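You operate a simulated robot arm through the tools that you are given. There is no shell and no other tool. Be economical: measure what you need, move in short steps, check, and stop when the job is done.

The job below is to be done with a simulated two-armed robot. You get a single attempt, and the scene is never put back.

TASK
Push the pot drawer shut. Then fetch the red filter and set it on the top in the corner. Then take the bag clip and put it on top of the purple filter. Keep to this order. Set down upright: red filter.

It is judged by the outcome, as a careful person would: the job done as asked, and still so three seconds after it is handed in. It fails if anything else is knocked over, pushed out of place, dropped, spilled or broken.

THE ROBOT
Two 7-joint arms with three-finger grippers on one trunk, on a base that drives. Base frame: it is fixed to the floor where the robot stands at the start and does not move with it; the origin is under the middle of the robot, x ahead of it, y to its left, z up. Readings come in cm, degrees, newtons and seconds.
The left shoulder is at the start at [7, 14.6, 66.2], the right one opposite. Each reaches about 79.5 cm from its shoulder. Places, roughly: bag clip [150, 50, 125]; pot drawer [70, -10, 20]; red filter [125, 25, 100]; top in the corner (24x33 cm) [-28, -158, 92]. Payload 2.2 kg a hand.
Tool frame (each hand has its own): the origin (TCP) lies between the finger pads and is the grasp point; the fingertips stand 2.8 cm ahead of it; z points along the fingers, y is the line along which they close. Largest opening 10.2 cm; the body of the gripper starts 7.1 cm behind the TCP.
Orientation is told as [roll, pitch, yaw] about the base's x, y, z axes, in that order, counted from this pose: with the fingers straight down and closing along the base's y, the tool's x points along the base's -x, its y along +y and its z along -z.

THE INTERFACE
- The arms move only by the tool jog_arm. It takes "left_series", "right_series" or both (then of equal length, played together; a hand with none holds still); each is a list of rows, each a list of 3 entries, a list of its own where there are three numbers: the shift along the tool's x, y, z in cm, then the turn, a rotation vector about the tool's x, y, z in degrees, then the gripper command, from -1 (shut) to 1 (fully open), values between in proportion. In form: [[[dx, dy, dz], [ax, ay, az], gripper], ...]. A call has 1 to 8 rows; each row is the pose to reach, as a shift and turn from the pose commanded when the call began, along the tool's axes at that moment. A row lasts 0.2 s, in which the tool goes at most 5 cm and 8.6 degrees; a call with a longer step from one row to the next is refused whole, and so is a gripper value outside its range. Where a pose cannot be reached the arm comes as near as it can. A force on the tool above 40 N (or 10 N above the force at the start of the call, whichever is more), or a blocked arm, ends the call early, and 0.2 s more pass. The fingers move at their own pace and stop on an object; they squeeze with about 21 N. The grip force told is the motor's: it shows also when the fingers shut on nothing. Time passes only in rows, and 0.2 s behind the last, so rows that repeat a pose let the fingers close. The reply holds the time, the measured pose of the TCP, the force on the tool along the base axes, the opening and the grip force, in the units named above and with some noise, with the torque about the TCP (base axes, N m) and any sound that the robot's microphone picked up.
- Cameras (640 x 400 px; columns grow to the right, rows downward): "scene" is now at [12.41, 0.31, 86.69]; the picture's right is [0.04, -1.00, 0.00], its down [-0.80, -0.03, -0.60] and it looks along [0.60, 0.03, -0.80] (base axes); focal length 251 px, centre (320, 200). "left" rides on the left gripper at [7.2, 3.8, -8.6] in its tool frame; the picture's right is [-0.46, 0.89, 0.00], its down [-0.60, -0.32, -0.73] and it looks along [-0.65, -0.34, 0.68] (tool axes); focal length 256 px, centre (320, 200). "right" rides on the right gripper at [6.9, 4.4, -8.6] in its tool frame; the picture's right is [-0.53, 0.85, 0.00], its down [-0.58, -0.36, -0.73] and it looks along [-0.62, -0.39, 0.68] (tool axes); focal length 256 px, centre (320, 200). There is no depth. A picture from a camera that has moved, and an enlarged one, comes with that camera's place and axes in the base frame and with its lens.
- grab_frame(camera): a new picture of that camera. It takes no simulated time.
- move_column(by): slides the trunk up (or, below 0, down) by that many cm; the arms and the scene camera ride with it, the base frame stays. It gives what a move gives, with no picture.
- steer(legs): drives the robot by 1 to 6 legs, each [ahead, left, turn to the left] in cm, cm and degrees, along the robot's own axes; the way and the turn of a leg run together, so that a leg with both is an arc; at most 150 cm and 180 degrees a leg. The arms and the cameras ride along, it lands a little off, and it stops where it bumps. It gives what a move gives.
- pan_tilt(pan, tilt): turns the head with the scene camera to pan (to the left, within 86 degrees either way) and tilt (down, from -29 to 69), counted from straight ahead of the robot. It gives what a move gives.
- inspect(camera, box): a new picture of the part [left, top, right, bottom] of that camera's present view, enlarged. It takes no simulated time.
- sign_off(): hands the job in; it is judged then, once.

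Work in short steps. Places have to be worked out from the pictures, the camera data and where the tool is seen: move nearer, look again, correct. Check each grasp and each placing, and mend what went wrong. You have 165 turns and 118 pictures in all, those below and enlarged ones among them. Open the grippers and draw the arms clear of the work before you hand the job in, unless the task says otherwise; then end with one line.

The tools are called after ">>>" as name(argument=value, ...) on one line, values as JSON. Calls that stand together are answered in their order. jog_arm: Moves the arms, as the interface text tells. Its arguments: {"type":"object","properties":{"left_series":{"type":"array"},"right_series":{"type":"array"}},"required":[]} The other tools are called the same way: move_column (by) slides the trunk up or down; steer (legs) drives the base; pan_tilt (pan, tilt) turns the head that bears the scene camera; grab_frame (camera) takes a picture; inspect (camera, box) takes an enlarged picture of a part of a camera's view; sign_off () hands the job in.

At the start:

```text
time_s: 0.0
left_position: [38.96, 13.42, 51.89]
left_ee_rot: [0.0, 0.0, 0.0]
left_ft_force: [-1.2, -0.3, 0.4]
left_wrist_torque: [0.02, -0.04, 0.02]
left_grip_width: 10.21
left_grip_force: 0.0
right_position: [38.07, -15.99, 50.56]
right_ee_rot: [0.0, 0.0, 0.0]
right_ft_force: [0.5, 1.5, 0.1]
right_wrist_torque: [0.02, 0.01, 0.01]
right_grip_width: 10.19
right_grip_force: 0.1
trunk travel left (down, up): [-20.0, 74.0]
robot x, y, heading: [-0.05, -0.02, 0.2]
head pan, tilt: [2.4, 53.2]
```

scene: 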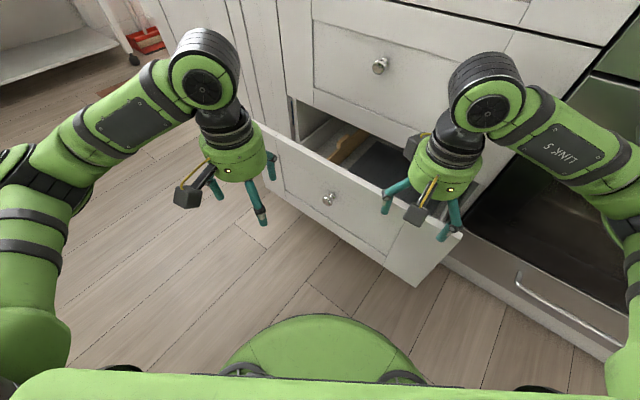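
right: 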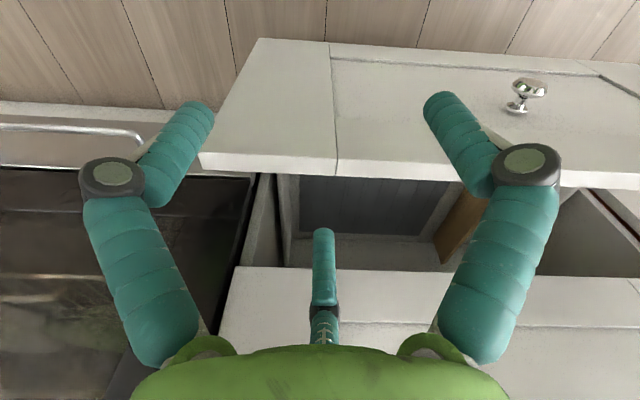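
left: 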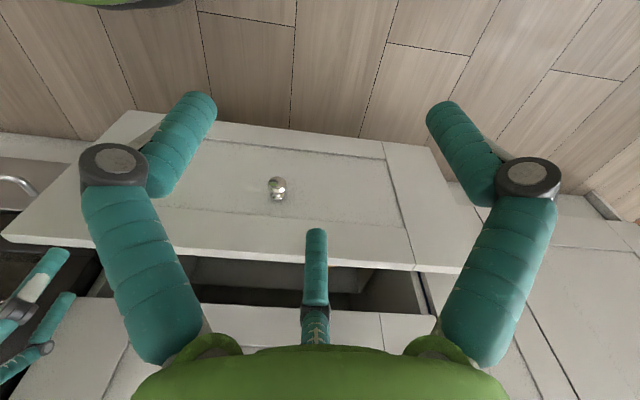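

The drawer is open in front, its front face slanted relative to me. First I look around to learn the layout.

>>> pan_tilt(pan=10, tilt=0)

>>> grab_frame(camera="scene")

>>> pan_tilt(pan=-80, tilt=20)

>>> grab_frame(camera="scene")

```text
time_s: 1.2
left_position: [38.99, 13.56, 51.97]
left_ee_rot: [0.0, 0.1, 0.0]
left_ft_force: [0.1, 0.7, 0.4]
left_wrist_torque: [-0.02, 0.0, 0.0]
left_grip_width: 10.2
left_grip_force: 0.0
right_position: [38.05, -15.9, 50.61]
right_ee_rot: [0.0, 0.0, 0.0]
right_ft_force: [0.9, 0.8, 0.2]
right_wrist_torque: [0.01, 0.03, -0.01]
right_grip_width: 10.18
right_grip_force: 0.1
trunk travel left (down, up): [-20.0, 74.0]
robot x, y, heading: [0.26, -0.01, 0.1]
head pan, tilt: [10.0, 0.0]
```

```text
114 pictures are left
camera scene: at [13.89, 1.56, 94.88], right [0.17, -0.98, 0.0], down [0.0, 0.0, -1.0], along [0.98, 0.17, 0.0], focal length 251 px, centre (320, 200)
```

scene: 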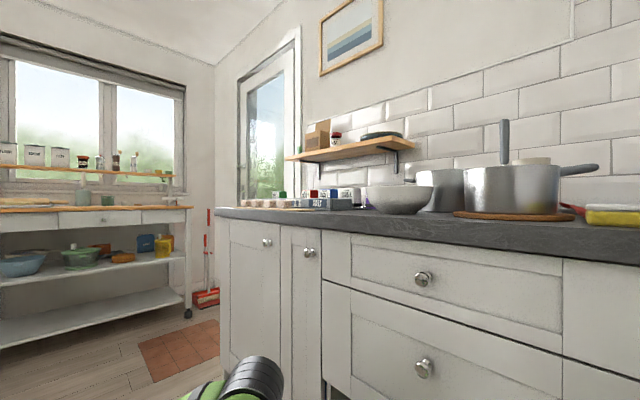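

```text
time_s: 2.9
left_position: [38.98, 13.57, 51.9]
left_ee_rot: [-0.1, 0.0, 0.0]
left_ft_force: [0.5, -0.2, 0.3]
left_wrist_torque: [0.01, 0.02, -0.02]
left_grip_width: 10.19
left_grip_force: 0.2
right_position: [38.13, -15.91, 50.61]
right_ee_rot: [-0.1, -0.1, 0.0]
right_ft_force: [-0.7, -0.7, 0.2]
right_wrist_torque: [-0.02, -0.04, 0.01]
right_grip_width: 10.18
right_grip_force: 0.2
trunk travel left (down, up): [-20.0, 74.0]
robot x, y, heading: [-0.39, 0.21, -0.0]
head pan, tilt: [-80.0, 20.0]
```

```text
113 pictures are left
camera scene: at [6.64, -9.17, 91.66], right [-0.98, -0.17, 0.0], down [-0.06, 0.34, -0.94], along [0.16, -0.93, -0.34], focal length 251 px, centre (320, 200)
```

scene: 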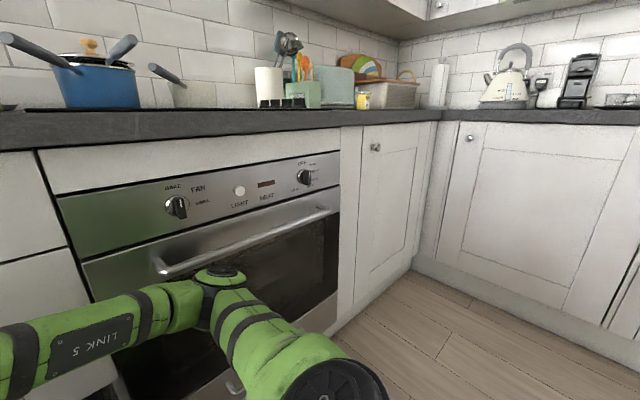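

Working from the first picture, the drawer face runs along (0.58, 0.81), its top is at about z 42, and it is open by about 16 cm. I raise the trunk, back off a little and turn right about 36° so I face the cabinets square on.

>>> move_column(by=12)

>>> steer(legs=[[-12, 0, 0], [0, 0, -35.6]])

>>> pan_tilt(pan=25, tilt=45)

>>> grab_frame(camera="scene")

```text
time_s: 4.4
left_position: [38.95, 13.63, 63.87]
left_ee_rot: [-0.1, 0.0, 0.0]
left_ft_force: [0.0, -0.9, 0.2]
left_wrist_torque: [-0.02, 0.0, 0.05]
left_grip_width: 10.21
left_grip_force: 0.1
right_position: [38.07, -15.98, 62.63]
right_ee_rot: [-0.1, 0.0, 0.0]
right_ft_force: [-0.4, 0.3, 0.6]
right_wrist_torque: [0.01, -0.03, -0.02]
right_grip_width: 10.21
right_grip_force: 0.0
trunk travel left (down, up): [-32.0, 62.0]
robot x, y, heading: [0.11, -0.15, 0.2]
head pan, tilt: [-80.0, 20.0]
```

```text
time_s: 7.3
left_position: [27.53, -11.67, 64.04]
left_ee_rot: [0.1, 0.0, -35.5]
left_ft_force: [0.1, 0.5, -0.3]
left_wrist_torque: [0.0, 0.04, -0.02]
left_grip_width: 10.2
left_grip_force: 0.1
right_position: [9.56, -35.18, 62.55]
right_ee_rot: [0.0, 0.1, -35.6]
right_ft_force: [0.2, -0.2, 0.4]
right_wrist_torque: [-0.01, -0.02, 0.02]
right_grip_width: 10.19
right_grip_force: 0.1
trunk travel left (down, up): [-32.0, 62.0]
robot x, y, heading: [-11.83, -0.1, -35.6]
head pan, tilt: [-80.0, 20.0]
```

```text
time_s: 9.1
left_position: [27.46, -11.66, 63.95]
left_ee_rot: [0.0, 0.0, -35.5]
left_ft_force: [-0.1, -0.6, -0.9]
left_wrist_torque: [-0.04, 0.02, 0.02]
left_grip_width: 10.22
left_grip_force: 0.1
right_position: [9.48, -35.1, 62.65]
right_ee_rot: [0.0, 0.0, -35.6]
right_ft_force: [0.3, 0.3, 0.8]
right_wrist_torque: [0.01, -0.01, 0.03]
right_grip_width: 10.19
right_grip_force: 0.0
trunk travel left (down, up): [-32.0, 62.0]
robot x, y, heading: [-12.07, 0.3, -35.4]
head pan, tilt: [25.0, 45.0]
```

```text
112 pictures are left
camera scene: at [-0.06, -4.39, 99.8], right [-0.18, -0.98, 0.0], down [-0.69, 0.13, -0.71], along [0.7, -0.13, -0.71], focal length 251 px, centre (320, 200)
```

scene: 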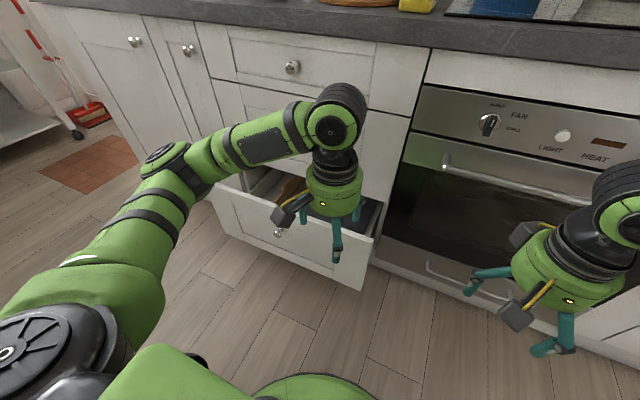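

The cabinet line matches my heading. I put the drawer knob near (61, 0, 24), some 42 cm to my left, so I strafe left and lower the trunk.

>>> steer(legs=[[0, 28, 0]])

>>> move_column(by=-20)

>>> pan_tilt(pan=0, tilt=45)

>>> grab_frame(camera="scene")

```text
time_s: 11.1
left_position: [43.56, 10.77, 63.93]
left_ee_rot: [0.0, -0.1, -35.5]
left_ft_force: [-0.1, 1.2, -0.2]
left_wrist_torque: [-0.04, 0.04, -0.03]
left_grip_width: 10.21
left_grip_force: 0.0
right_position: [25.63, -12.69, 62.58]
right_ee_rot: [-0.2, 0.1, -35.5]
right_ft_force: [0.3, -0.4, -0.3]
right_wrist_torque: [-0.01, -0.01, -0.03]
right_grip_width: 10.18
right_grip_force: 0.0
trunk travel left (down, up): [-32.0, 62.0]
robot x, y, heading: [3.99, 22.45, -35.7]
head pan, tilt: [25.0, 45.0]
```

```text
time_s: 13.2
left_position: [43.45, 10.66, 43.92]
left_ee_rot: [0.0, 0.0, -35.7]
left_ft_force: [0.3, -0.4, -0.4]
left_wrist_torque: [-0.01, -0.01, -0.01]
left_grip_width: 10.21
left_grip_force: 0.1
right_position: [25.54, -12.76, 42.58]
right_ee_rot: [0.0, 0.1, -35.6]
right_ft_force: [0.3, 0.0, 0.6]
right_wrist_torque: [-0.05, -0.01, 0.0]
right_grip_width: 10.2
right_grip_force: 0.0
trunk travel left (down, up): [-12.0, 82.0]
robot x, y, heading: [3.53, 22.68, -35.6]
head pan, tilt: [25.0, 45.0]
```

```text
time_s: 14.1
left_position: [43.67, 10.75, 43.82]
left_ee_rot: [0.0, 0.0, -35.7]
left_ft_force: [-0.2, -0.2, 0.1]
left_wrist_torque: [0.03, -0.03, 0.04]
left_grip_width: 10.21
left_grip_force: 0.0
right_position: [25.57, -12.7, 42.66]
right_ee_rot: [0.1, 0.0, -35.6]
right_ft_force: [0.8, -0.8, 0.2]
right_wrist_torque: [0.0, 0.01, -0.03]
right_grip_width: 10.23
right_grip_force: 0.1
trunk travel left (down, up): [-12.0, 82.0]
robot x, y, heading: [3.76, 22.13, -35.7]
head pan, tilt: [0.0, 45.0]
```

```text
111 pictures are left
camera scene: at [14.58, 14.78, 79.79], right [-0.58, -0.81, 0.0], down [-0.58, 0.41, -0.71], along [0.58, -0.41, -0.71], focal length 251 px, centre (320, 200)
```

scene: 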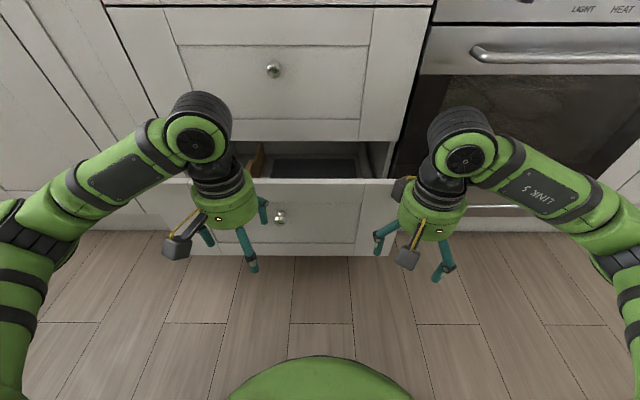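

Now I am square on. Relative to the robot, the open face is about 60 cm ahead, spanning z 10–40, and the closed position is about 77 cm ahead. I close the left gripper and tilt its fingers forward, ahead of the face and above the knob.

>>> jog_arm(left_series=[[[-1, 0, 1], [0, -8, 0], -1], [[-2, 0, 2], [0, -16, 0], -1], [[-3, -0.5, 3], [0, -24, 0], -1], [[-4, -1, 4], [0, -32, 0], -1], [[-5, -1.5, 5], [0, -40, 0], -1], [[-6, -2, 7], [0, -48, 0], -1], [[-7, -2, 9], [0, -56, 0], -1], [[-8, -2, 10], [0, -64, 0], -1]])

>>> grab_frame(camera="scene")

```text
time_s: 15.9
left_position: [48.99, 4.39, 33.96]
left_ee_rot: [0.1, -64.1, -35.7]
left_ft_force: [0.1, 0.7, 0.2]
left_wrist_torque: [0.01, 0.01, 0.0]
left_grip_width: 0.21
left_grip_force: 21.3
right_position: [25.57, -12.73, 42.49]
right_ee_rot: [0.0, 0.0, -35.7]
right_ft_force: [0.5, 0.0, -0.2]
right_wrist_torque: [0.0, 0.0, -0.01]
right_grip_width: 10.22
right_grip_force: 0.1
trunk travel left (down, up): [-12.0, 82.0]
robot x, y, heading: [3.95, 22.27, -35.5]
head pan, tilt: [0.0, 45.0]
```

```text
110 pictures are left
camera scene: at [14.58, 14.78, 79.8], right [-0.58, -0.81, 0.0], down [-0.58, 0.41, -0.71], along [0.58, -0.41, -0.71], focal length 251 px, centre (320, 200)
```

scene: 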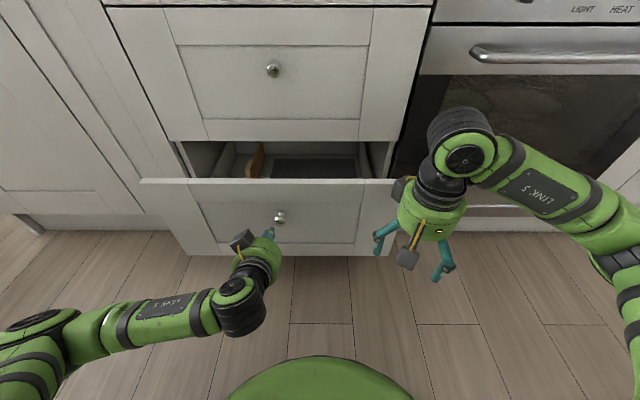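

The fingertips are about 10 cm short of the face and above the knob's line. I push forward slowly.

>>> jog_arm(left_series=[[[-1.8, 0, 1.4], [0, 0, 0], -1], [[-2.7, 0, 3.1], [0, 0, 0], -1], [[-3.5, 0, 5.0], [0, 0, 0], -1], [[-4.4, 0, 6.8], [0, 0, 0], -1], [[-5.3, 0, 8.6], [0, 0, 0], -1], [[-6.1, 0, 10.4], [0, 0, 0], -1], [[-7.0, 0, 12.2], [0, 0, 0], -1], [[-7.9, 0, 14.0], [0, 0, 0], -1]])

>>> grab_frame(camera="scene")

```text
time_s: 17.7
left_position: [62.06, -4.8, 34.88]
left_ee_rot: [0.3, -64.0, -35.7]
left_ft_force: [-0.3, -0.3, -0.4]
left_wrist_torque: [0.01, -0.01, 0.0]
left_grip_width: 0.2
left_grip_force: 20.9
right_position: [25.62, -12.65, 42.62]
right_ee_rot: [0.0, 0.0, -35.6]
right_ft_force: [-0.5, 0.0, 0.5]
right_wrist_torque: [0.01, 0.0, -0.03]
right_grip_width: 10.2
right_grip_force: 0.2
trunk travel left (down, up): [-12.0, 82.0]
robot x, y, heading: [3.82, 22.5, -35.3]
head pan, tilt: [0.0, 45.0]
```

```text
109 pictures are left
camera scene: at [14.59, 14.78, 79.79], right [-0.58, -0.81, 0.0], down [-0.58, 0.41, -0.71], along [0.58, -0.41, -0.71], focal length 251 px, centre (320, 200)
```

scene: 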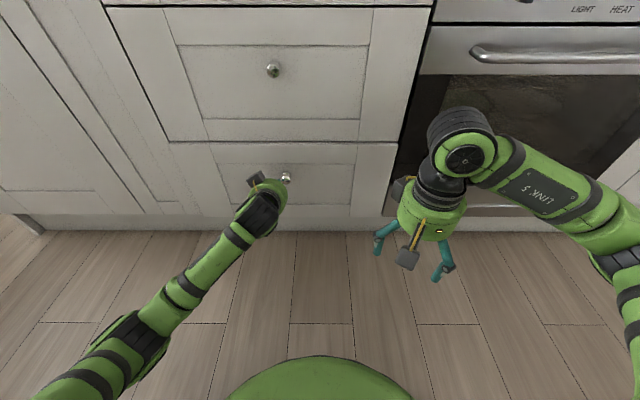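

The drawer has slid nearly shut. I keep pushing gently until it stops.

>>> jog_arm(left_series=[[[-0.45, 0, 0.9], [0, 0, 0], -1], [[-0.9, 0, 1.8], [0, 0, 0], -1], [[-1.3, 0, 2.7], [0, 0, 0], -1], [[-1.75, 0, 3.6], [0, 0, 0], -1], [[-2.2, 0, 4.5], [0, 0, 0], -1]])

>>> grab_frame(camera="scene")

```text
time_s: 18.3
left_position: [63.09, -5.68, 34.86]
left_ee_rot: [0.1, -63.9, -35.7]
left_ft_force: [-8.7, 9.8, 6.3]
left_wrist_torque: [-0.19, -0.03, -0.06]
left_grip_width: 0.2
left_grip_force: 21.4
right_position: [25.57, -12.59, 42.57]
right_ee_rot: [0.0, 0.0, -35.7]
right_ft_force: [0.4, -0.5, 0.3]
right_wrist_torque: [0.01, 0.01, 0.02]
right_grip_width: 10.21
right_grip_force: 0.0
trunk travel left (down, up): [-12.0, 82.0]
robot x, y, heading: [3.91, 22.27, -35.1]
head pan, tilt: [0.0, 45.0]
stopped in row 2 (left hand): the force on the tool passed its limit at 52 N (the readings are from after the stop); the commanded pose is now the measured one
```

```text
108 pictures are left
camera scene: at [14.46, 14.9, 79.83], right [-0.58, -0.81, 0.0], down [-0.57, 0.41, -0.71], along [0.58, -0.41, -0.71], focal length 251 px, centre (320, 200)
```

scene: 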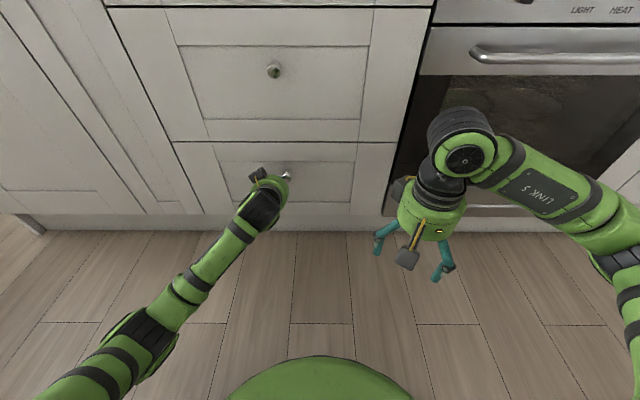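

It hit a stop (52 N). I retract the hand and check that the drawer is flush.

>>> jog_arm(left_series=[[[1.3, 0, -2.7], [0, 0, 0], -1], [[3.1, 0, -6.3], [0, 0, 0], -1], [[4.9, 0, -9.9], [0, 0, 0], -1], [[6.6, 0, -13.5], [0, 0, 0], -1], [[7.9, 0, -16.2], [0, 0, 0], -1]])

>>> inspect(camera="scene", box=[120, 100, 440, 300])

```text
time_s: 19.5
left_position: [49.15, 4.4, 37.26]
left_ee_rot: [3.4, -65.9, -38.5]
left_ft_force: [-0.3, -0.2, 0.4]
left_wrist_torque: [-0.01, 0.02, -0.01]
left_grip_width: 0.21
left_grip_force: 20.9
right_position: [25.34, -13.14, 42.87]
right_ee_rot: [0.8, 0.0, -35.5]
right_ft_force: [0.5, 0.4, -0.2]
right_wrist_torque: [0.02, 0.03, 0.03]
right_grip_width: 10.2
right_grip_force: 0.1
trunk travel left (down, up): [-12.0, 82.0]
robot x, y, heading: [3.95, 22.45, -35.5]
head pan, tilt: [0.0, 45.0]
```

```text
2.00 times, centred on (280, 200) of scene
camera zoom: at [13.93, 14.07, 80.29], right [-0.58, -0.81, -0.01], down [-0.57, 0.42, -0.71], along [0.58, -0.4, -0.71], focal length 502 px, centre (400, 200)
```

zoom: 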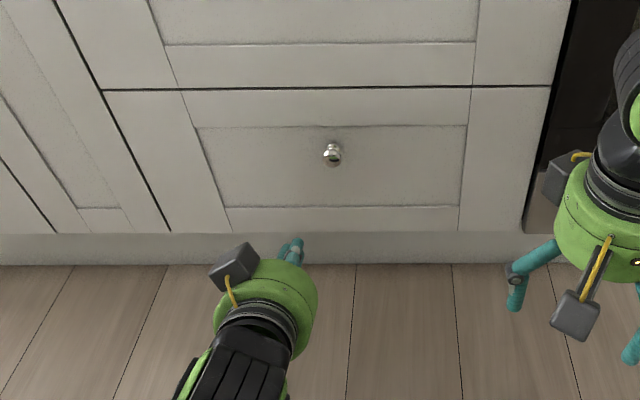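

The drawer is flush and shut. Next is the red filter: I raise the trunk and strafe left along the counter to look.

>>> move_column(by=48)

>>> steer(legs=[[0, 55, 0]])

>>> pan_tilt(pan=5, tilt=25)

>>> grab_frame(camera="scene")

```text
refused: 48 is not a number from -40 to 40
```

```text
time_s: 22.6
left_position: [80.04, 48.83, 36.68]
left_ee_rot: [3.3, -65.4, -37.9]
left_ft_force: [-0.6, 0.1, -0.1]
left_wrist_torque: [-0.02, 0.02, 0.0]
left_grip_width: 0.2
left_grip_force: 20.7
right_position: [56.84, 31.14, 42.87]
right_ee_rot: [1.0, -0.1, -34.9]
right_ft_force: [-0.5, -0.8, 0.2]
right_wrist_torque: [-0.01, 0.05, -0.03]
right_grip_width: 10.21
right_grip_force: 0.0
trunk travel left (down, up): [-12.0, 82.0]
robot x, y, heading: [35.11, 66.02, -35.2]
head pan, tilt: [0.0, 45.0]
```

```text
time_s: 23.5
left_position: [79.93, 48.61, 37.03]
left_ee_rot: [3.5, -65.7, -38.2]
left_ft_force: [0.8, -0.4, -0.6]
left_wrist_torque: [0.0, 0.03, -0.02]
left_grip_width: 0.25
left_grip_force: 21.4
right_position: [56.57, 31.16, 43.03]
right_ee_rot: [0.9, -0.3, -35.0]
right_ft_force: [0.9, -0.6, -0.1]
right_wrist_torque: [-0.04, -0.02, 0.0]
right_grip_width: 10.21
right_grip_force: 0.1
trunk travel left (down, up): [-12.0, 82.0]
robot x, y, heading: [34.91, 66.46, -34.9]
head pan, tilt: [5.0, 25.0]
```

```text
106 pictures are left
camera scene: at [46.04, 58.23, 83.34], right [-0.5, -0.87, -0.02], down [-0.35, 0.22, -0.91], along [0.79, -0.45, -0.42], focal length 251 px, centre (320, 200)
```

scene: 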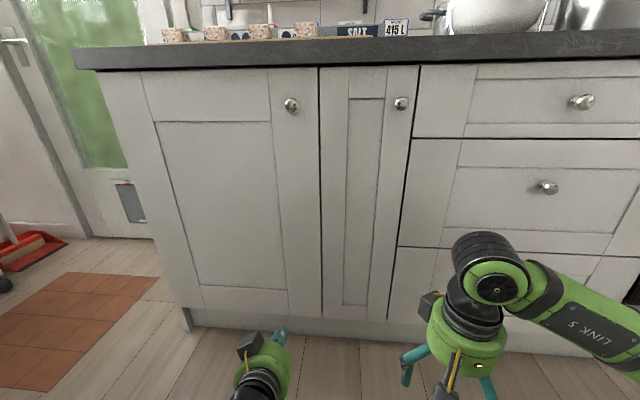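

The trunk refused 48, as the limit is 40 per call. I raise it 40 now, then untilt the left hand.

>>> move_column(by=40)

>>> jog_arm(left_series=[[[0, 0, 0], [0, 8, 0], 0], [[-1, 0, 0.5], [0, 16, 0], 1], [[-2, 0, 1], [0, 24, 0], 1], [[-3, 0, 1.5], [0, 32, 0], 1], [[-4, 0, 1.5], [0, 40, 0], 1], [[-5, 0, 1.5], [0, 48, 0], 1], [[-6, 0, 1.5], [0, 56, 0], 1], [[-6, 0, 1.5], [0, 64, 0], 1]])

>>> pan_tilt(pan=5, tilt=35)

>>> grab_frame(camera="scene")

```text
time_s: 27.3
left_position: [80.36, 48.96, 76.07]
left_ee_rot: [1.2, -65.3, -36.1]
left_ft_force: [0.3, 0.2, 0.5]
left_wrist_torque: [0.01, 0.01, -0.05]
left_grip_width: 0.22
left_grip_force: 20.9
right_position: [57.1, 31.58, 82.67]
right_ee_rot: [0.0, 0.0, -35.1]
right_ft_force: [1.3, 0.1, 0.7]
right_wrist_torque: [0.0, 0.0, 0.0]
right_grip_width: 10.2
right_grip_force: 0.0
trunk travel left (down, up): [-52.0, 42.0]
robot x, y, heading: [34.66, 66.26, -35.0]
head pan, tilt: [5.0, 25.0]
```

```text
time_s: 28.5
left_position: [87.66, 51.49, 75.91]
left_ee_rot: [9.6, -27.2, -35.1]
left_ft_force: [-0.5, -0.1, 0.1]
left_wrist_torque: [0.0, 0.03, -0.03]
left_grip_width: 10.19
left_grip_force: 0.0
left hand out of reach, approached as far as the arm can: row 5
right_position: [57.15, 31.46, 82.56]
right_ee_rot: [0.1, 0.1, -34.9]
right_ft_force: [0.2, -0.1, -0.1]
right_wrist_torque: [-0.01, 0.01, 0.01]
right_grip_width: 10.21
right_grip_force: 0.1
trunk travel left (down, up): [-52.0, 42.0]
robot x, y, heading: [34.87, 66.41, -35.0]
head pan, tilt: [5.0, 25.0]
stopped in row 5 (left hand): the arm was blocked; the commanded pose is now the measured one
```

```text
time_s: 29.2
left_position: [87.57, 51.62, 75.97]
left_ee_rot: [9.7, -27.3, -35.2]
left_ft_force: [-0.3, 0.7, -0.5]
left_wrist_torque: [0.02, 0.0, -0.02]
left_grip_width: 10.21
left_grip_force: 0.1
right_position: [57.19, 31.47, 82.66]
right_ee_rot: [0.1, 0.0, -35.0]
right_ft_force: [0.9, -0.2, 0.3]
right_wrist_torque: [-0.03, -0.02, 0.02]
right_grip_width: 10.21
right_grip_force: 0.1
trunk travel left (down, up): [-52.0, 42.0]
robot x, y, heading: [35.01, 66.75, -35.0]
head pan, tilt: [5.0, 35.0]
```

```text
105 pictures are left
camera scene: at [46.7, 59.16, 121.28], right [-0.5, -0.87, 0.0], down [-0.5, 0.29, -0.82], along [0.71, -0.41, -0.57], focal length 251 px, centre (320, 200)
```

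scene: 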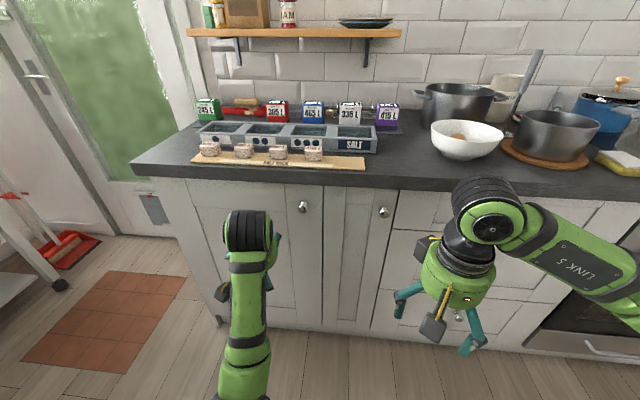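

A row of coloured "filters" (green, red, blue, white, purple) stands behind a grey tray. I zoom in on them and on the shelf.

>>> inspect(camera="scene", box=[180, 80, 420, 180])

>>> pan_tilt(pan=20, tilt=10)

>>> inspect(camera="scene", box=[200, 80, 520, 280])

```text
2.67 times, centred on (300, 130) of scene
camera zoom: at [46.7, 59.16, 121.28], right [-0.5, -0.87, 0.0], down [-0.5, 0.29, -0.82], along [0.71, -0.41, -0.57], focal length 669 px, centre (373, 387)
```

zoom: 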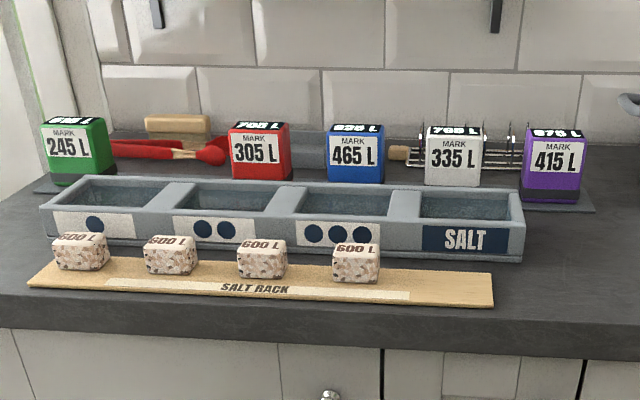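

```text
time_s: 30.1
left_position: [87.57, 51.51, 75.91]
left_ee_rot: [9.7, -27.2, -35.2]
left_ft_force: [-0.1, -0.1, 1.2]
left_wrist_torque: [-0.03, -0.02, 0.0]
left_grip_width: 10.18
left_grip_force: 0.1
right_position: [56.98, 31.48, 82.65]
right_ee_rot: [0.0, 0.0, -35.0]
right_ft_force: [0.4, -0.1, -0.4]
right_wrist_torque: [0.04, 0.01, -0.02]
right_grip_width: 10.21
right_grip_force: 0.0
trunk travel left (down, up): [-52.0, 42.0]
robot x, y, heading: [35.09, 66.41, -35.1]
head pan, tilt: [20.0, 10.0]
```

```text
2.00 times, centred on (360, 180) of scene
camera zoom: at [48.05, 61.15, 125.28], right [-0.26, -0.97, 0.0], down [-0.17, 0.05, -0.98], along [0.95, -0.25, -0.17], focal length 502 px, centre (240, 240)
```

zoom: 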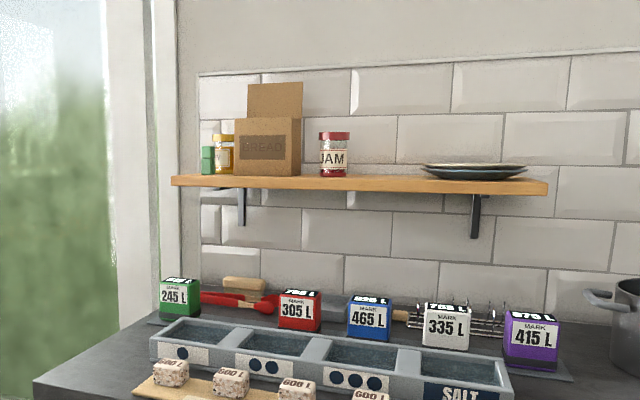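

The red filter (305 L) is about 8 cm wide and 8 cm tall, with its base near (132, 27, 92.5). The bag clip seems to be the green thing at the left end of the shelf. I retract the left hand, raise the trunk, then move left and look again.

>>> jog_arm(left_series=[[[1.5, 0, -2.5], [0, 4, 0], 1], [[3, 0, -5], [0, 8, 0], 1], [[4.5, 0, -7.5], [0, 12, 0], 1], [[6, 0, -10], [0, 16, 0], 1], [[7.1, 0, -12.5], [0, 20, 0], 1]])

>>> move_column(by=28)

>>> steer(legs=[[0, 33, 0]])

>>> pan_tilt(pan=0, tilt=40)

>>> grab_frame(camera="scene")

```text
time_s: 30.6
left_position: [89.78, 57.39, 75.12]
left_ee_rot: [17.7, -22.3, -33.5]
left_ft_force: [0.4, 0.3, 0.2]
left_wrist_torque: [0.03, 0.01, 0.0]
left_grip_width: 10.2
left_grip_force: 0.1
left hand out of reach, approached as far as the arm can: row 1, 2
right_position: [57.09, 31.53, 82.49]
right_ee_rot: [0.0, 0.1, -34.9]
right_ft_force: [0.1, 0.3, 0.2]
right_wrist_torque: [0.01, 0.0, 0.03]
right_grip_width: 10.19
right_grip_force: 0.0
trunk travel left (down, up): [-52.0, 42.0]
robot x, y, heading: [34.73, 66.26, -34.9]
head pan, tilt: [20.0, 10.0]
stopped in row 2 (left hand): the arm was blocked; the commanded pose is now the measured one
```

```text
time_s: 33.4
left_position: [89.7, 57.27, 103.14]
left_ee_rot: [17.5, -22.2, -33.4]
left_ft_force: [1.1, -0.1, 0.0]
left_wrist_torque: [0.02, -0.02, 0.03]
left_grip_width: 10.23
left_grip_force: 0.1
right_position: [57.13, 31.53, 110.59]
right_ee_rot: [0.0, 0.1, -35.0]
right_ft_force: [-0.2, 0.4, -0.6]
right_wrist_torque: [-0.01, 0.02, 0.01]
right_grip_width: 10.21
right_grip_force: 0.1
trunk travel left (down, up): [-80.0, 14.0]
robot x, y, heading: [34.57, 66.2, -35.0]
head pan, tilt: [20.0, 10.0]
```

```text
time_s: 35.6
left_position: [108.34, 83.96, 103.18]
left_ee_rot: [17.6, -22.3, -33.4]
left_ft_force: [-0.2, -0.1, -0.9]
left_wrist_torque: [-0.01, 0.0, -0.01]
left_grip_width: 10.21
left_grip_force: 0.1
right_position: [75.61, 58.22, 110.59]
right_ee_rot: [0.0, 0.1, -34.9]
right_ft_force: [-0.4, 0.3, -0.5]
right_wrist_torque: [0.04, 0.02, 0.02]
right_grip_width: 10.2
right_grip_force: 0.1
trunk travel left (down, up): [-80.0, 14.0]
robot x, y, heading: [54.02, 92.99, -35.1]
head pan, tilt: [20.0, 10.0]
```

```text
time_s: 36.5
left_position: [108.41, 83.99, 103.2]
left_ee_rot: [17.6, -22.3, -33.4]
left_ft_force: [-0.5, 1.0, 0.7]
left_wrist_torque: [-0.01, -0.02, 0.01]
left_grip_width: 10.21
left_grip_force: 0.0
right_position: [75.59, 58.22, 110.62]
right_ee_rot: [0.0, 0.1, -35.0]
right_ft_force: [0.4, -0.1, 0.0]
right_wrist_torque: [0.0, -0.01, -0.04]
right_grip_width: 10.2
right_grip_force: 0.0
trunk travel left (down, up): [-80.0, 14.0]
robot x, y, heading: [53.25, 93.06, -34.9]
head pan, tilt: [0.0, 40.0]
```

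```text
102 pictures are left
camera scene: at [64.66, 85.35, 148.53], right [-0.57, -0.82, 0.0], down [-0.53, 0.37, -0.77], along [0.63, -0.44, -0.64], focal length 251 px, centre (320, 200)
```

scene: 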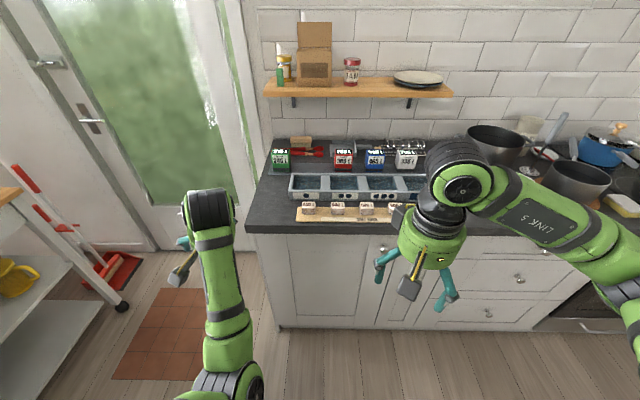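

The left arm seems to be in an awkward joint state. I try a plain retreat without turning to free it.

>>> jog_arm(left_series=[[[2, 0, -2], [0, 0, 0], 1], [[4, 0, -4], [0, 0, 0], 1], [[6, 0, -6], [0, 0, 0], 1], [[8, 0, -8], [0, 0, 0], 1]])

```text
time_s: 37.2
left_position: [108.21, 89.76, 107.18]
left_ee_rot: [25.7, -26.4, -32.4]
left_ft_force: [0.8, -0.3, 0.3]
left_wrist_torque: [0.01, 0.0, -0.03]
left_grip_width: 10.19
left_grip_force: 0.0
left hand out of reach, approached as far as the arm can: row 2, 3
right_position: [75.56, 58.18, 110.55]
right_ee_rot: [0.0, 0.0, -35.0]
right_ft_force: [-0.3, -0.7, -0.6]
right_wrist_torque: [0.0, -0.02, 0.02]
right_grip_width: 10.2
right_grip_force: 0.0
trunk travel left (down, up): [-80.0, 14.0]
robot x, y, heading: [53.56, 93.44, -34.8]
head pan, tilt: [0.0, 40.0]
stopped in row 3 (left hand): the arm was blocked; the commanded pose is now the measured one
```

>>> jog_arm(left_series=[[[0, -2, 0], [4, -4, 0], 1], [[0, -4, 0], [8, -8, 0], 1], [[0, -6, 0], [12, -12, 0], 1], [[0, -8, 0], [16, -16, 0], 1]])

>>> grab_frame(camera="scene")

```text
time_s: 38.1
left_position: [111.19, 86.45, 112.5]
left_ee_rot: [25.6, -47.1, -40.8]
left_ft_force: [0.0, -0.2, 0.2]
left_wrist_torque: [-0.05, 0.0, -0.05]
left_grip_width: 10.21
left_grip_force: 0.0
right_position: [75.77, 58.21, 110.59]
right_ee_rot: [-0.1, 0.0, -35.0]
right_ft_force: [-0.2, 0.2, 0.2]
right_wrist_torque: [-0.01, 0.02, 0.01]
right_grip_width: 10.2
right_grip_force: 0.0
trunk travel left (down, up): [-80.0, 14.0]
robot x, y, heading: [53.58, 92.88, -35.2]
head pan, tilt: [0.0, 40.0]
stopped in row 4 (left hand): the arm was blocked; the commanded pose is now the measured one
```

```text
101 pictures are left
camera scene: at [64.67, 85.38, 148.52], right [-0.57, -0.82, 0.0], down [-0.53, 0.37, -0.77], along [0.63, -0.44, -0.64], focal length 251 px, centre (320, 200)
```

scene: 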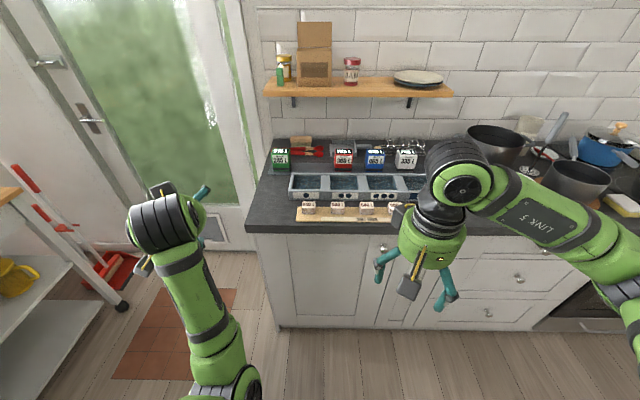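

The left wrist is near a joint limit. I try to bring that hand back to its clean forward-pointing pose from after the push.

>>> jog_arm(left_series=[[[1.4, -3, -1.2], [4, -3, 0], 1], [[2.8, -6, -2.4], [8, -6, 0], 1], [[4.2, -9, -3.5], [13, -9, 0], 1], [[5.7, -12, -4.6], [19, -12, 0], 1], [[7.1, -14.9, -5.8], [25, -15, 0], 1]])

>>> grab_frame(camera="scene")

```text
time_s: 38.7
left_position: [109.27, 83.71, 119.61]
left_ee_rot: [35.4, -63.4, -54.6]
left_ft_force: [-0.6, 0.2, -0.1]
left_wrist_torque: [0.01, 0.01, 0.04]
left_grip_width: 10.2
left_grip_force: 0.1
right_position: [75.76, 58.16, 110.53]
right_ee_rot: [0.1, 0.2, -35.0]
right_ft_force: [0.7, 0.1, 0.7]
right_wrist_torque: [0.03, 0.01, 0.01]
right_grip_width: 10.2
right_grip_force: 0.1
trunk travel left (down, up): [-80.0, 14.0]
robot x, y, heading: [53.7, 93.16, -34.9]
head pan, tilt: [0.0, 40.0]
stopped in row 3 (left hand): the arm was blocked; the commanded pose is now the measured one
```

```text
100 pictures are left
camera scene: at [64.6, 85.32, 148.52], right [-0.57, -0.82, 0.0], down [-0.53, 0.37, -0.77], along [0.63, -0.44, -0.64], focal length 251 px, centre (320, 200)
```

scene: 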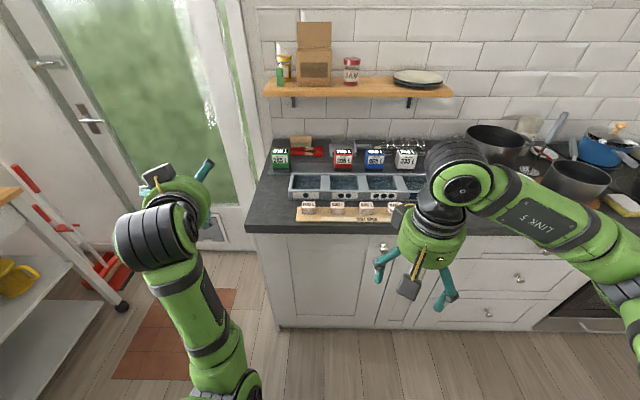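

I test whether the last wrist joint is the one at its limit by turning purely about the tool z.

>>> jog_arm(left_series=[[[0, 0, 0], [0, 0, 8], 1], [[0, 0, 0], [0, 0, 16], 1], [[0, 0, 0], [0, 0, 24], 1], [[0, 0, 0], [0, 0, 32], 1]])

>>> jog_arm(left_series=[[[0, 0, -2], [0, 0, 0], 1], [[0, 0, -4], [0, 0, 0], 1], [[0, 0, -6], [0, 0, 0], 1]])

```text
time_s: 39.7
left_position: [109.18, 83.73, 119.57]
left_ee_rot: [61.9, -38.4, -88.3]
left_ft_force: [0.2, -0.1, -0.1]
left_wrist_torque: [0.0, 0.01, -0.04]
left_grip_width: 10.24
left_grip_force: 0.0
right_position: [75.89, 58.15, 110.65]
right_ee_rot: [0.1, 0.1, -35.0]
right_ft_force: [0.1, 0.8, 1.0]
right_wrist_torque: [0.01, 0.03, 0.03]
right_grip_width: 10.2
right_grip_force: 0.2
trunk travel left (down, up): [-80.0, 14.0]
robot x, y, heading: [53.64, 93.25, -34.7]
head pan, tilt: [0.0, 40.0]
```

```text
time_s: 40.5
left_position: [105.98, 83.42, 121.77]
left_ee_rot: [61.9, -38.4, -88.0]
left_ft_force: [0.7, 0.1, -0.8]
left_wrist_torque: [0.01, 0.03, -0.03]
left_grip_width: 10.21
left_grip_force: 0.0
left hand out of reach, approached as far as the arm can: row 2, 3
right_position: [75.71, 58.14, 110.52]
right_ee_rot: [0.0, 0.2, -35.0]
right_ft_force: [0.0, 0.4, 0.5]
right_wrist_torque: [0.0, 0.01, -0.02]
right_grip_width: 10.22
right_grip_force: 0.1
trunk travel left (down, up): [-80.0, 14.0]
robot x, y, heading: [53.27, 93.18, -34.9]
head pan, tilt: [0.0, 40.0]
```

The wrist sits only about 24 cm from its shoulder, so the elbow is fully folded. That is the blockage, so I extend the hand forward.

>>> jog_arm(left_series=[[[-1.7, 0.2, 3.1], [0, 0, 0], 1], [[-3.3, 0.4, 6.2], [0, 0, 0], 1], [[-5, 0.5, 9.3], [0, 0, 0], 1], [[-6.6, 0.7, 12.3], [0, 0, 0], 1]])

>>> grab_frame(camera="scene")

```text
time_s: 41.5
left_position: [117.51, 75.32, 121.72]
left_ee_rot: [61.8, -38.5, -88.1]
left_ft_force: [0.7, 0.8, -0.9]
left_wrist_torque: [0.0, 0.02, 0.01]
left_grip_width: 10.19
left_grip_force: 0.0
right_position: [75.85, 58.15, 110.58]
right_ee_rot: [0.1, 0.1, -35.0]
right_ft_force: [-0.1, -0.7, -1.3]
right_wrist_torque: [-0.02, -0.02, 0.02]
right_grip_width: 10.23
right_grip_force: 0.1
trunk travel left (down, up): [-80.0, 14.0]
robot x, y, heading: [54.05, 93.04, -34.6]
head pan, tilt: [0.0, 40.0]
```

```text
99 pictures are left
camera scene: at [64.81, 85.27, 148.5], right [-0.57, -0.82, 0.0], down [-0.53, 0.37, -0.77], along [0.63, -0.44, -0.64], focal length 251 px, centre (320, 200)
```

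scene: 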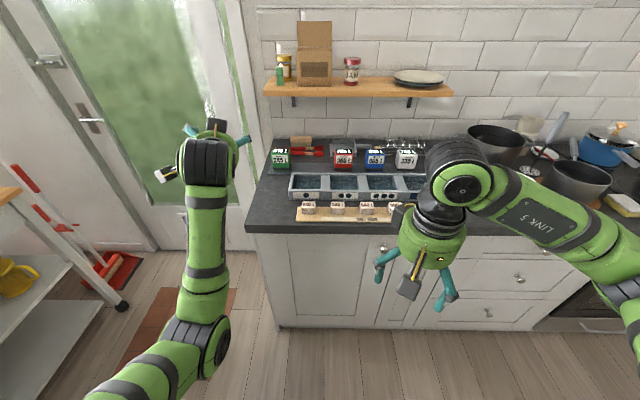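

That works. Now I turn the left hand to point down while drawing it back to a tidy pose.

>>> jog_arm(left_series=[[[0.2, -0.4, -0.5], [4.2, 6.3, -2.8], 1], [[0.7, -1.2, -1.6], [8.4, 12.7, -5.7], 1], [[1.5, -2.6, -3.5], [12.5, 19, -8.5], 1], [[2.5, -4.2, -5.7], [16.7, 25.4, -11.4], 1], [[3.5, -5.8, -7.9], [20.9, 31.7, -14.2], 1], [[4.4, -7.4, -10], [25, 38, -17], 1], [[5.3, -9, -12.1], [29.2, 44.4, -19.9], 1], [[6.3, -10.6, -14.3], [33.4, 50.7, -22.7], 1]])

>>> grab_frame(camera="scene")

```text
time_s: 43.3
left_position: [111.97, 74.18, 105.43]
left_ee_rot: [4.6, -6.9, -38.1]
left_ft_force: [-0.4, 0.2, -0.7]
left_wrist_torque: [0.01, 0.0, 0.02]
left_grip_width: 10.17
left_grip_force: 0.2
left hand out of reach, approached as far as the arm can: row 4, 5, 6, 7, 8
right_position: [75.87, 58.23, 110.44]
right_ee_rot: [-0.1, 0.1, -35.0]
right_ft_force: [0.6, 0.2, 0.2]
right_wrist_torque: [-0.01, 0.05, -0.03]
right_grip_width: 10.19
right_grip_force: 0.0
trunk travel left (down, up): [-80.0, 14.0]
robot x, y, heading: [53.68, 93.04, -34.8]
head pan, tilt: [0.0, 40.0]
```

```text
98 pictures are left
camera scene: at [64.86, 85.37, 148.5], right [-0.57, -0.82, 0.0], down [-0.53, 0.37, -0.77], along [0.63, -0.44, -0.64], focal length 251 px, centre (320, 200)
```

scene: 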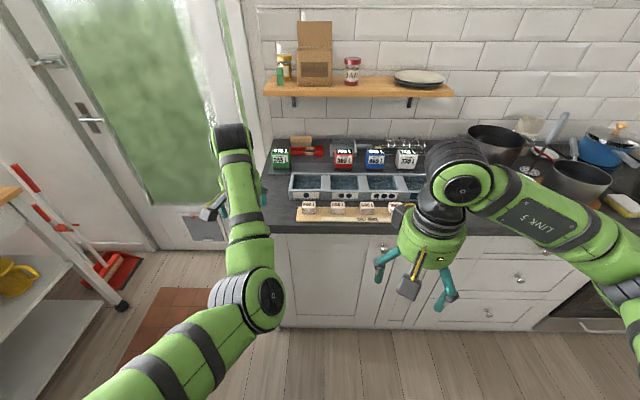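

The left hand is now pointing down. I try drawing it back and up so it stays clear when I drive up to the counter.

>>> jog_arm(left_series=[[[3, 0, -3], [0, 0, 0], 1], [[6, 0, -6], [0, 0, 0], 1], [[9, 0, -9], [0, 0, 0], 1], [[12, 0, -12], [0, 0, 0], 1], [[15, 0, -14], [0, 0, 0], 1]])

```text
time_s: 44.5
left_position: [115.31, 82.3, 111.32]
left_ee_rot: [4.7, -6.9, -38.5]
left_ft_force: [0.7, 0.6, -0.7]
left_wrist_torque: [-0.04, 0.0, 0.02]
left_grip_width: 10.19
left_grip_force: 0.0
left hand out of reach, approached as far as the arm can: row 1, 2, 3, 4, 5
right_position: [75.73, 58.45, 110.66]
right_ee_rot: [-0.1, 0.0, -35.0]
right_ft_force: [-0.1, -0.1, -0.6]
right_wrist_torque: [-0.08, -0.02, -0.02]
right_grip_width: 10.2
right_grip_force: 0.1
trunk travel left (down, up): [-80.0, 14.0]
robot x, y, heading: [53.93, 93.35, -34.9]
head pan, tilt: [0.0, 40.0]
```

The left hand is above counter height and beyond the counter's end, so it is clear enough. I drive up 28 cm and look down at the filters.

>>> steer(legs=[[28, 0, 0]])

>>> pan_tilt(pan=-5, tilt=45)

>>> grab_frame(camera="scene")

```text
time_s: 46.5
left_position: [138.45, 66.59, 111.35]
left_ee_rot: [4.7, -7.0, -38.0]
left_ft_force: [0.3, 0.1, 0.6]
left_wrist_torque: [0.01, 0.0, -0.01]
left_grip_width: 10.22
left_grip_force: 0.1
right_position: [98.92, 42.41, 110.67]
right_ee_rot: [0.0, -0.1, -34.5]
right_ft_force: [0.7, 0.4, 0.0]
right_wrist_torque: [0.01, 0.01, 0.01]
right_grip_width: 10.2
right_grip_force: 0.1
trunk travel left (down, up): [-80.0, 14.0]
robot x, y, heading: [76.83, 77.02, -34.5]
head pan, tilt: [0.0, 40.0]
```

```text
time_s: 47.1
left_position: [138.55, 66.62, 111.31]
left_ee_rot: [4.7, -7.0, -38.0]
left_ft_force: [0.5, 0.2, -0.2]
left_wrist_torque: [-0.02, 0.01, 0.0]
left_grip_width: 10.18
left_grip_force: 0.1
right_position: [99.27, 42.43, 110.5]
right_ee_rot: [0.0, 0.1, -34.4]
right_ft_force: [0.3, 0.7, 0.3]
right_wrist_torque: [-0.01, 0.0, 0.02]
right_grip_width: 10.18
right_grip_force: 0.0
trunk travel left (down, up): [-80.0, 14.0]
robot x, y, heading: [76.75, 77.14, -34.8]
head pan, tilt: [-5.0, 45.0]
```

```text
97 pictures are left
camera scene: at [87.19, 69.05, 147.8], right [-0.64, -0.77, 0.0], down [-0.55, 0.45, -0.71], along [0.55, -0.45, -0.71], focal length 251 px, centre (320, 200)
```

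scene: 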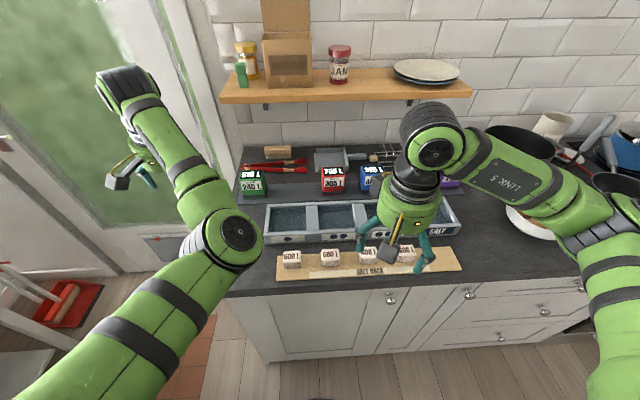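

>>> inspect(camera="scene", box=[220, 130, 412, 250])

>>> grab_frame(camera="right")

```text
3.33 times, centred on (316, 190) of scene
camera zoom: at [87.19, 69.05, 147.8], right [-0.64, -0.77, 0.0], down [-0.55, 0.45, -0.71], along [0.55, -0.45, -0.71], focal length 836 px, centre (333, 233)
```

zoom: 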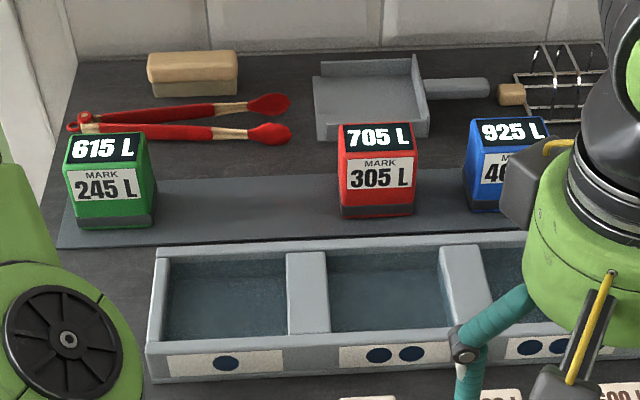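

```text
95 pictures are left
camera right: at [96.01, 49.74, 119.22], right [0.92, 0.39, 0.0], down [0.27, -0.63, 0.73], along [0.29, -0.67, -0.68], focal length 256 px, centre (320, 200)
```

right: 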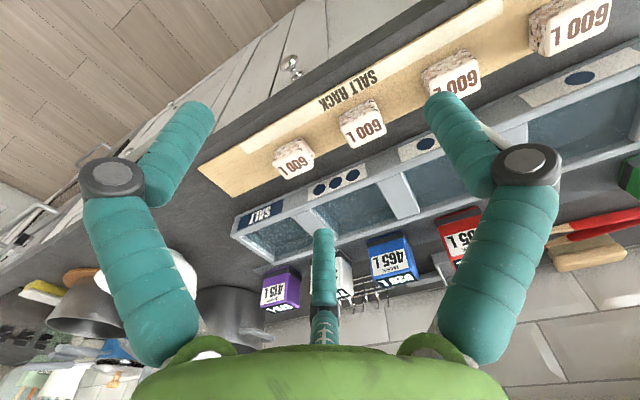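

Red filter: about 7 wide × 4 deep × 7.8 high, centred at (130.8, 28, 96.4) and aligned with the counter. Relative to the robot that is 72 ahead and 9.5 right. The shelf edge is above and behind it, so I tilt the right hand 45° forward and bring it in front and above.

>>> jog_arm(right_series=[[[-2.2, 0.8, 0], [0, -5.6, 0], 1], [[-4.4, 1.6, 0], [0, -11.2, 0], 1], [[-6.6, 2.4, 0], [0, -16.8, 0], 1], [[-8.8, 3.2, 0], [0, -22.4, 0], 1], [[-11, 4, 0], [0, -28, 0], 1], [[-13.2, 4.8, 0], [0, -33.6, 0], 1], [[-15.4, 5.6, 0], [0, -39.3, 0], 1], [[-17.6, 6.2, 0], [0, -45, 0], 1]])

>>> grab_frame(camera="scene")

>>> grab_frame(camera="right")

```text
time_s: 48.9
left_position: [138.72, 66.6, 111.05]
left_ee_rot: [4.7, -6.8, -38.1]
left_ft_force: [0.0, -0.2, -0.1]
left_wrist_torque: [0.01, 0.03, -0.02]
left_grip_width: 10.19
left_grip_force: 0.0
right_position: [117.27, 37.57, 110.77]
right_ee_rot: [0.0, -45.1, -34.6]
right_ft_force: [0.5, 0.0, 0.2]
right_wrist_torque: [0.01, 0.0, -0.01]
right_grip_width: 10.22
right_grip_force: 0.0
trunk travel left (down, up): [-80.0, 14.0]
robot x, y, heading: [76.8, 77.4, -34.7]
head pan, tilt: [-5.0, 45.0]
```

```text
94 pictures are left
camera scene: at [87.25, 69.05, 147.79], right [-0.64, -0.77, 0.0], down [-0.55, 0.45, -0.71], along [0.55, -0.45, -0.71], focal length 251 px, centre (320, 200)
```

scene: 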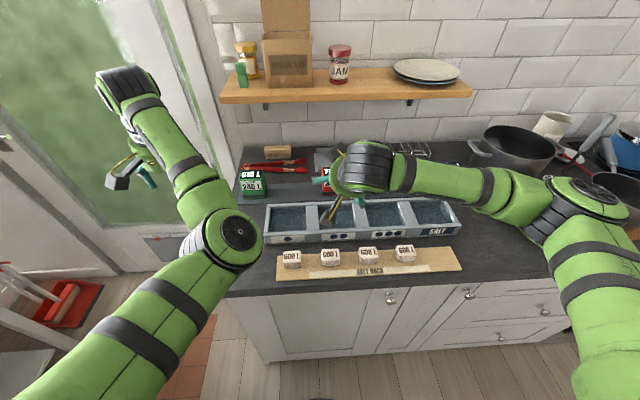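

```text
93 pictures are left
camera right: at [110.68, 47.19, 111.93], right [0.79, 0.48, 0.38], down [-0.3, -0.24, 0.92], along [0.54, -0.84, -0.04], focal length 256 px, centre (320, 200)
```

right: 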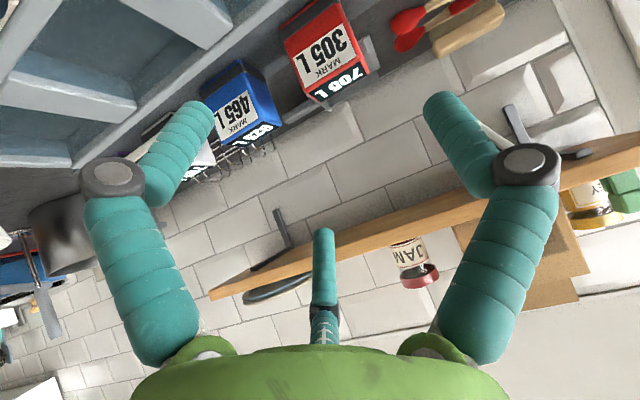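

The wrist camera's ray to the label agrees with my estimate within 0.5 cm. To keep the wrist camera block off the tray, I reduce the tilt to 30° and go to a pre-grasp point 14 cm back along the approach.

>>> jog_arm(right_series=[[[-2, 0, 2.5], [0, 5, 0], 1], [[-4, -0.1, 5], [0, 10, 0], 1], [[-5.9, -0.2, 7.6], [0, 15, 0], 1]])

>>> grab_frame(camera="right")

```text
time_s: 49.7
left_position: [138.65, 66.61, 111.26]
left_ee_rot: [4.7, -6.8, -38.0]
left_ft_force: [0.3, 1.4, -0.4]
left_wrist_torque: [-0.04, -0.01, -0.02]
left_grip_width: 10.2
left_grip_force: 0.1
right_position: [125.0, 31.89, 109.26]
right_ee_rot: [0.0, -29.8, -34.5]
right_ft_force: [-0.1, 0.6, 0.1]
right_wrist_torque: [0.01, -0.01, 0.02]
right_grip_width: 10.19
right_grip_force: 0.1
trunk travel left (down, up): [-80.0, 14.0]
robot x, y, heading: [76.55, 77.11, -34.6]
head pan, tilt: [-5.0, 45.0]
```

```text
92 pictures are left
camera right: at [119.06, 41.32, 113.26], right [0.86, 0.44, 0.27], down [-0.09, -0.38, 0.92], along [0.5, -0.82, -0.28], focal length 256 px, centre (320, 200)
```

right: 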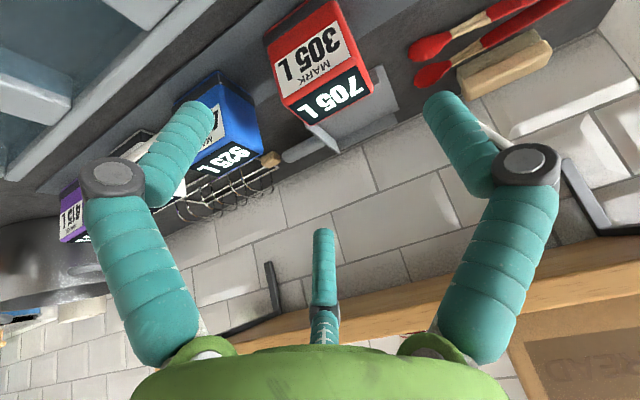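

The top-face ray puts the centre at (130.5, 28.3), matching. I advance 13.6 cm along the fingers.

>>> jog_arm(right_series=[[[0, 0.05, 3], [0, 0, 0], 1], [[0, 0.1, 6], [0, 0, 0], 1], [[0, 0.1, 9], [0, 0, 0], 1], [[0, 0.1, 11.5], [0, 0, 0], 1], [[0, 0.1, 13.6], [0, 0, 0], 1]])

>>> grab_frame(camera="right")

```text
time_s: 50.9
left_position: [138.28, 66.79, 111.54]
left_ee_rot: [4.7, -7.1, -38.0]
left_ft_force: [0.5, 0.7, 0.7]
left_wrist_torque: [-0.01, -0.03, 0.01]
left_grip_width: 10.22
left_grip_force: 0.0
right_position: [130.48, 28.18, 98.34]
right_ee_rot: [-0.1, -31.0, -34.5]
right_ft_force: [-0.6, -1.9, 24.2]
right_wrist_torque: [-1.13, -0.49, -0.11]
right_grip_width: 10.2
right_grip_force: 0.1
trunk travel left (down, up): [-80.0, 14.0]
robot x, y, heading: [76.74, 77.17, -34.4]
head pan, tilt: [-5.0, 45.0]
```

```text
91 pictures are left
camera right: at [124.52, 37.61, 102.15], right [0.86, 0.44, 0.27], down [-0.11, -0.37, 0.92], along [0.5, -0.82, -0.27], focal length 256 px, centre (320, 200)
```

right: 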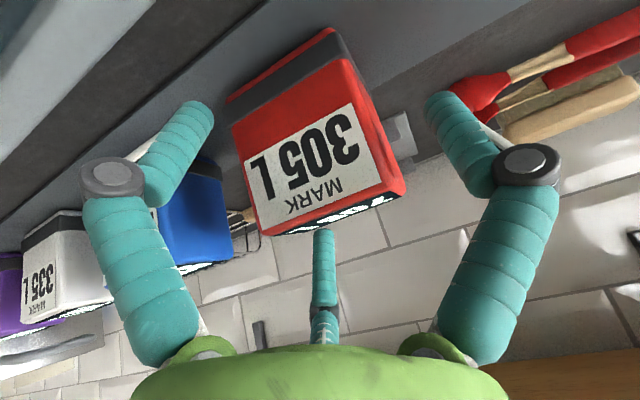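

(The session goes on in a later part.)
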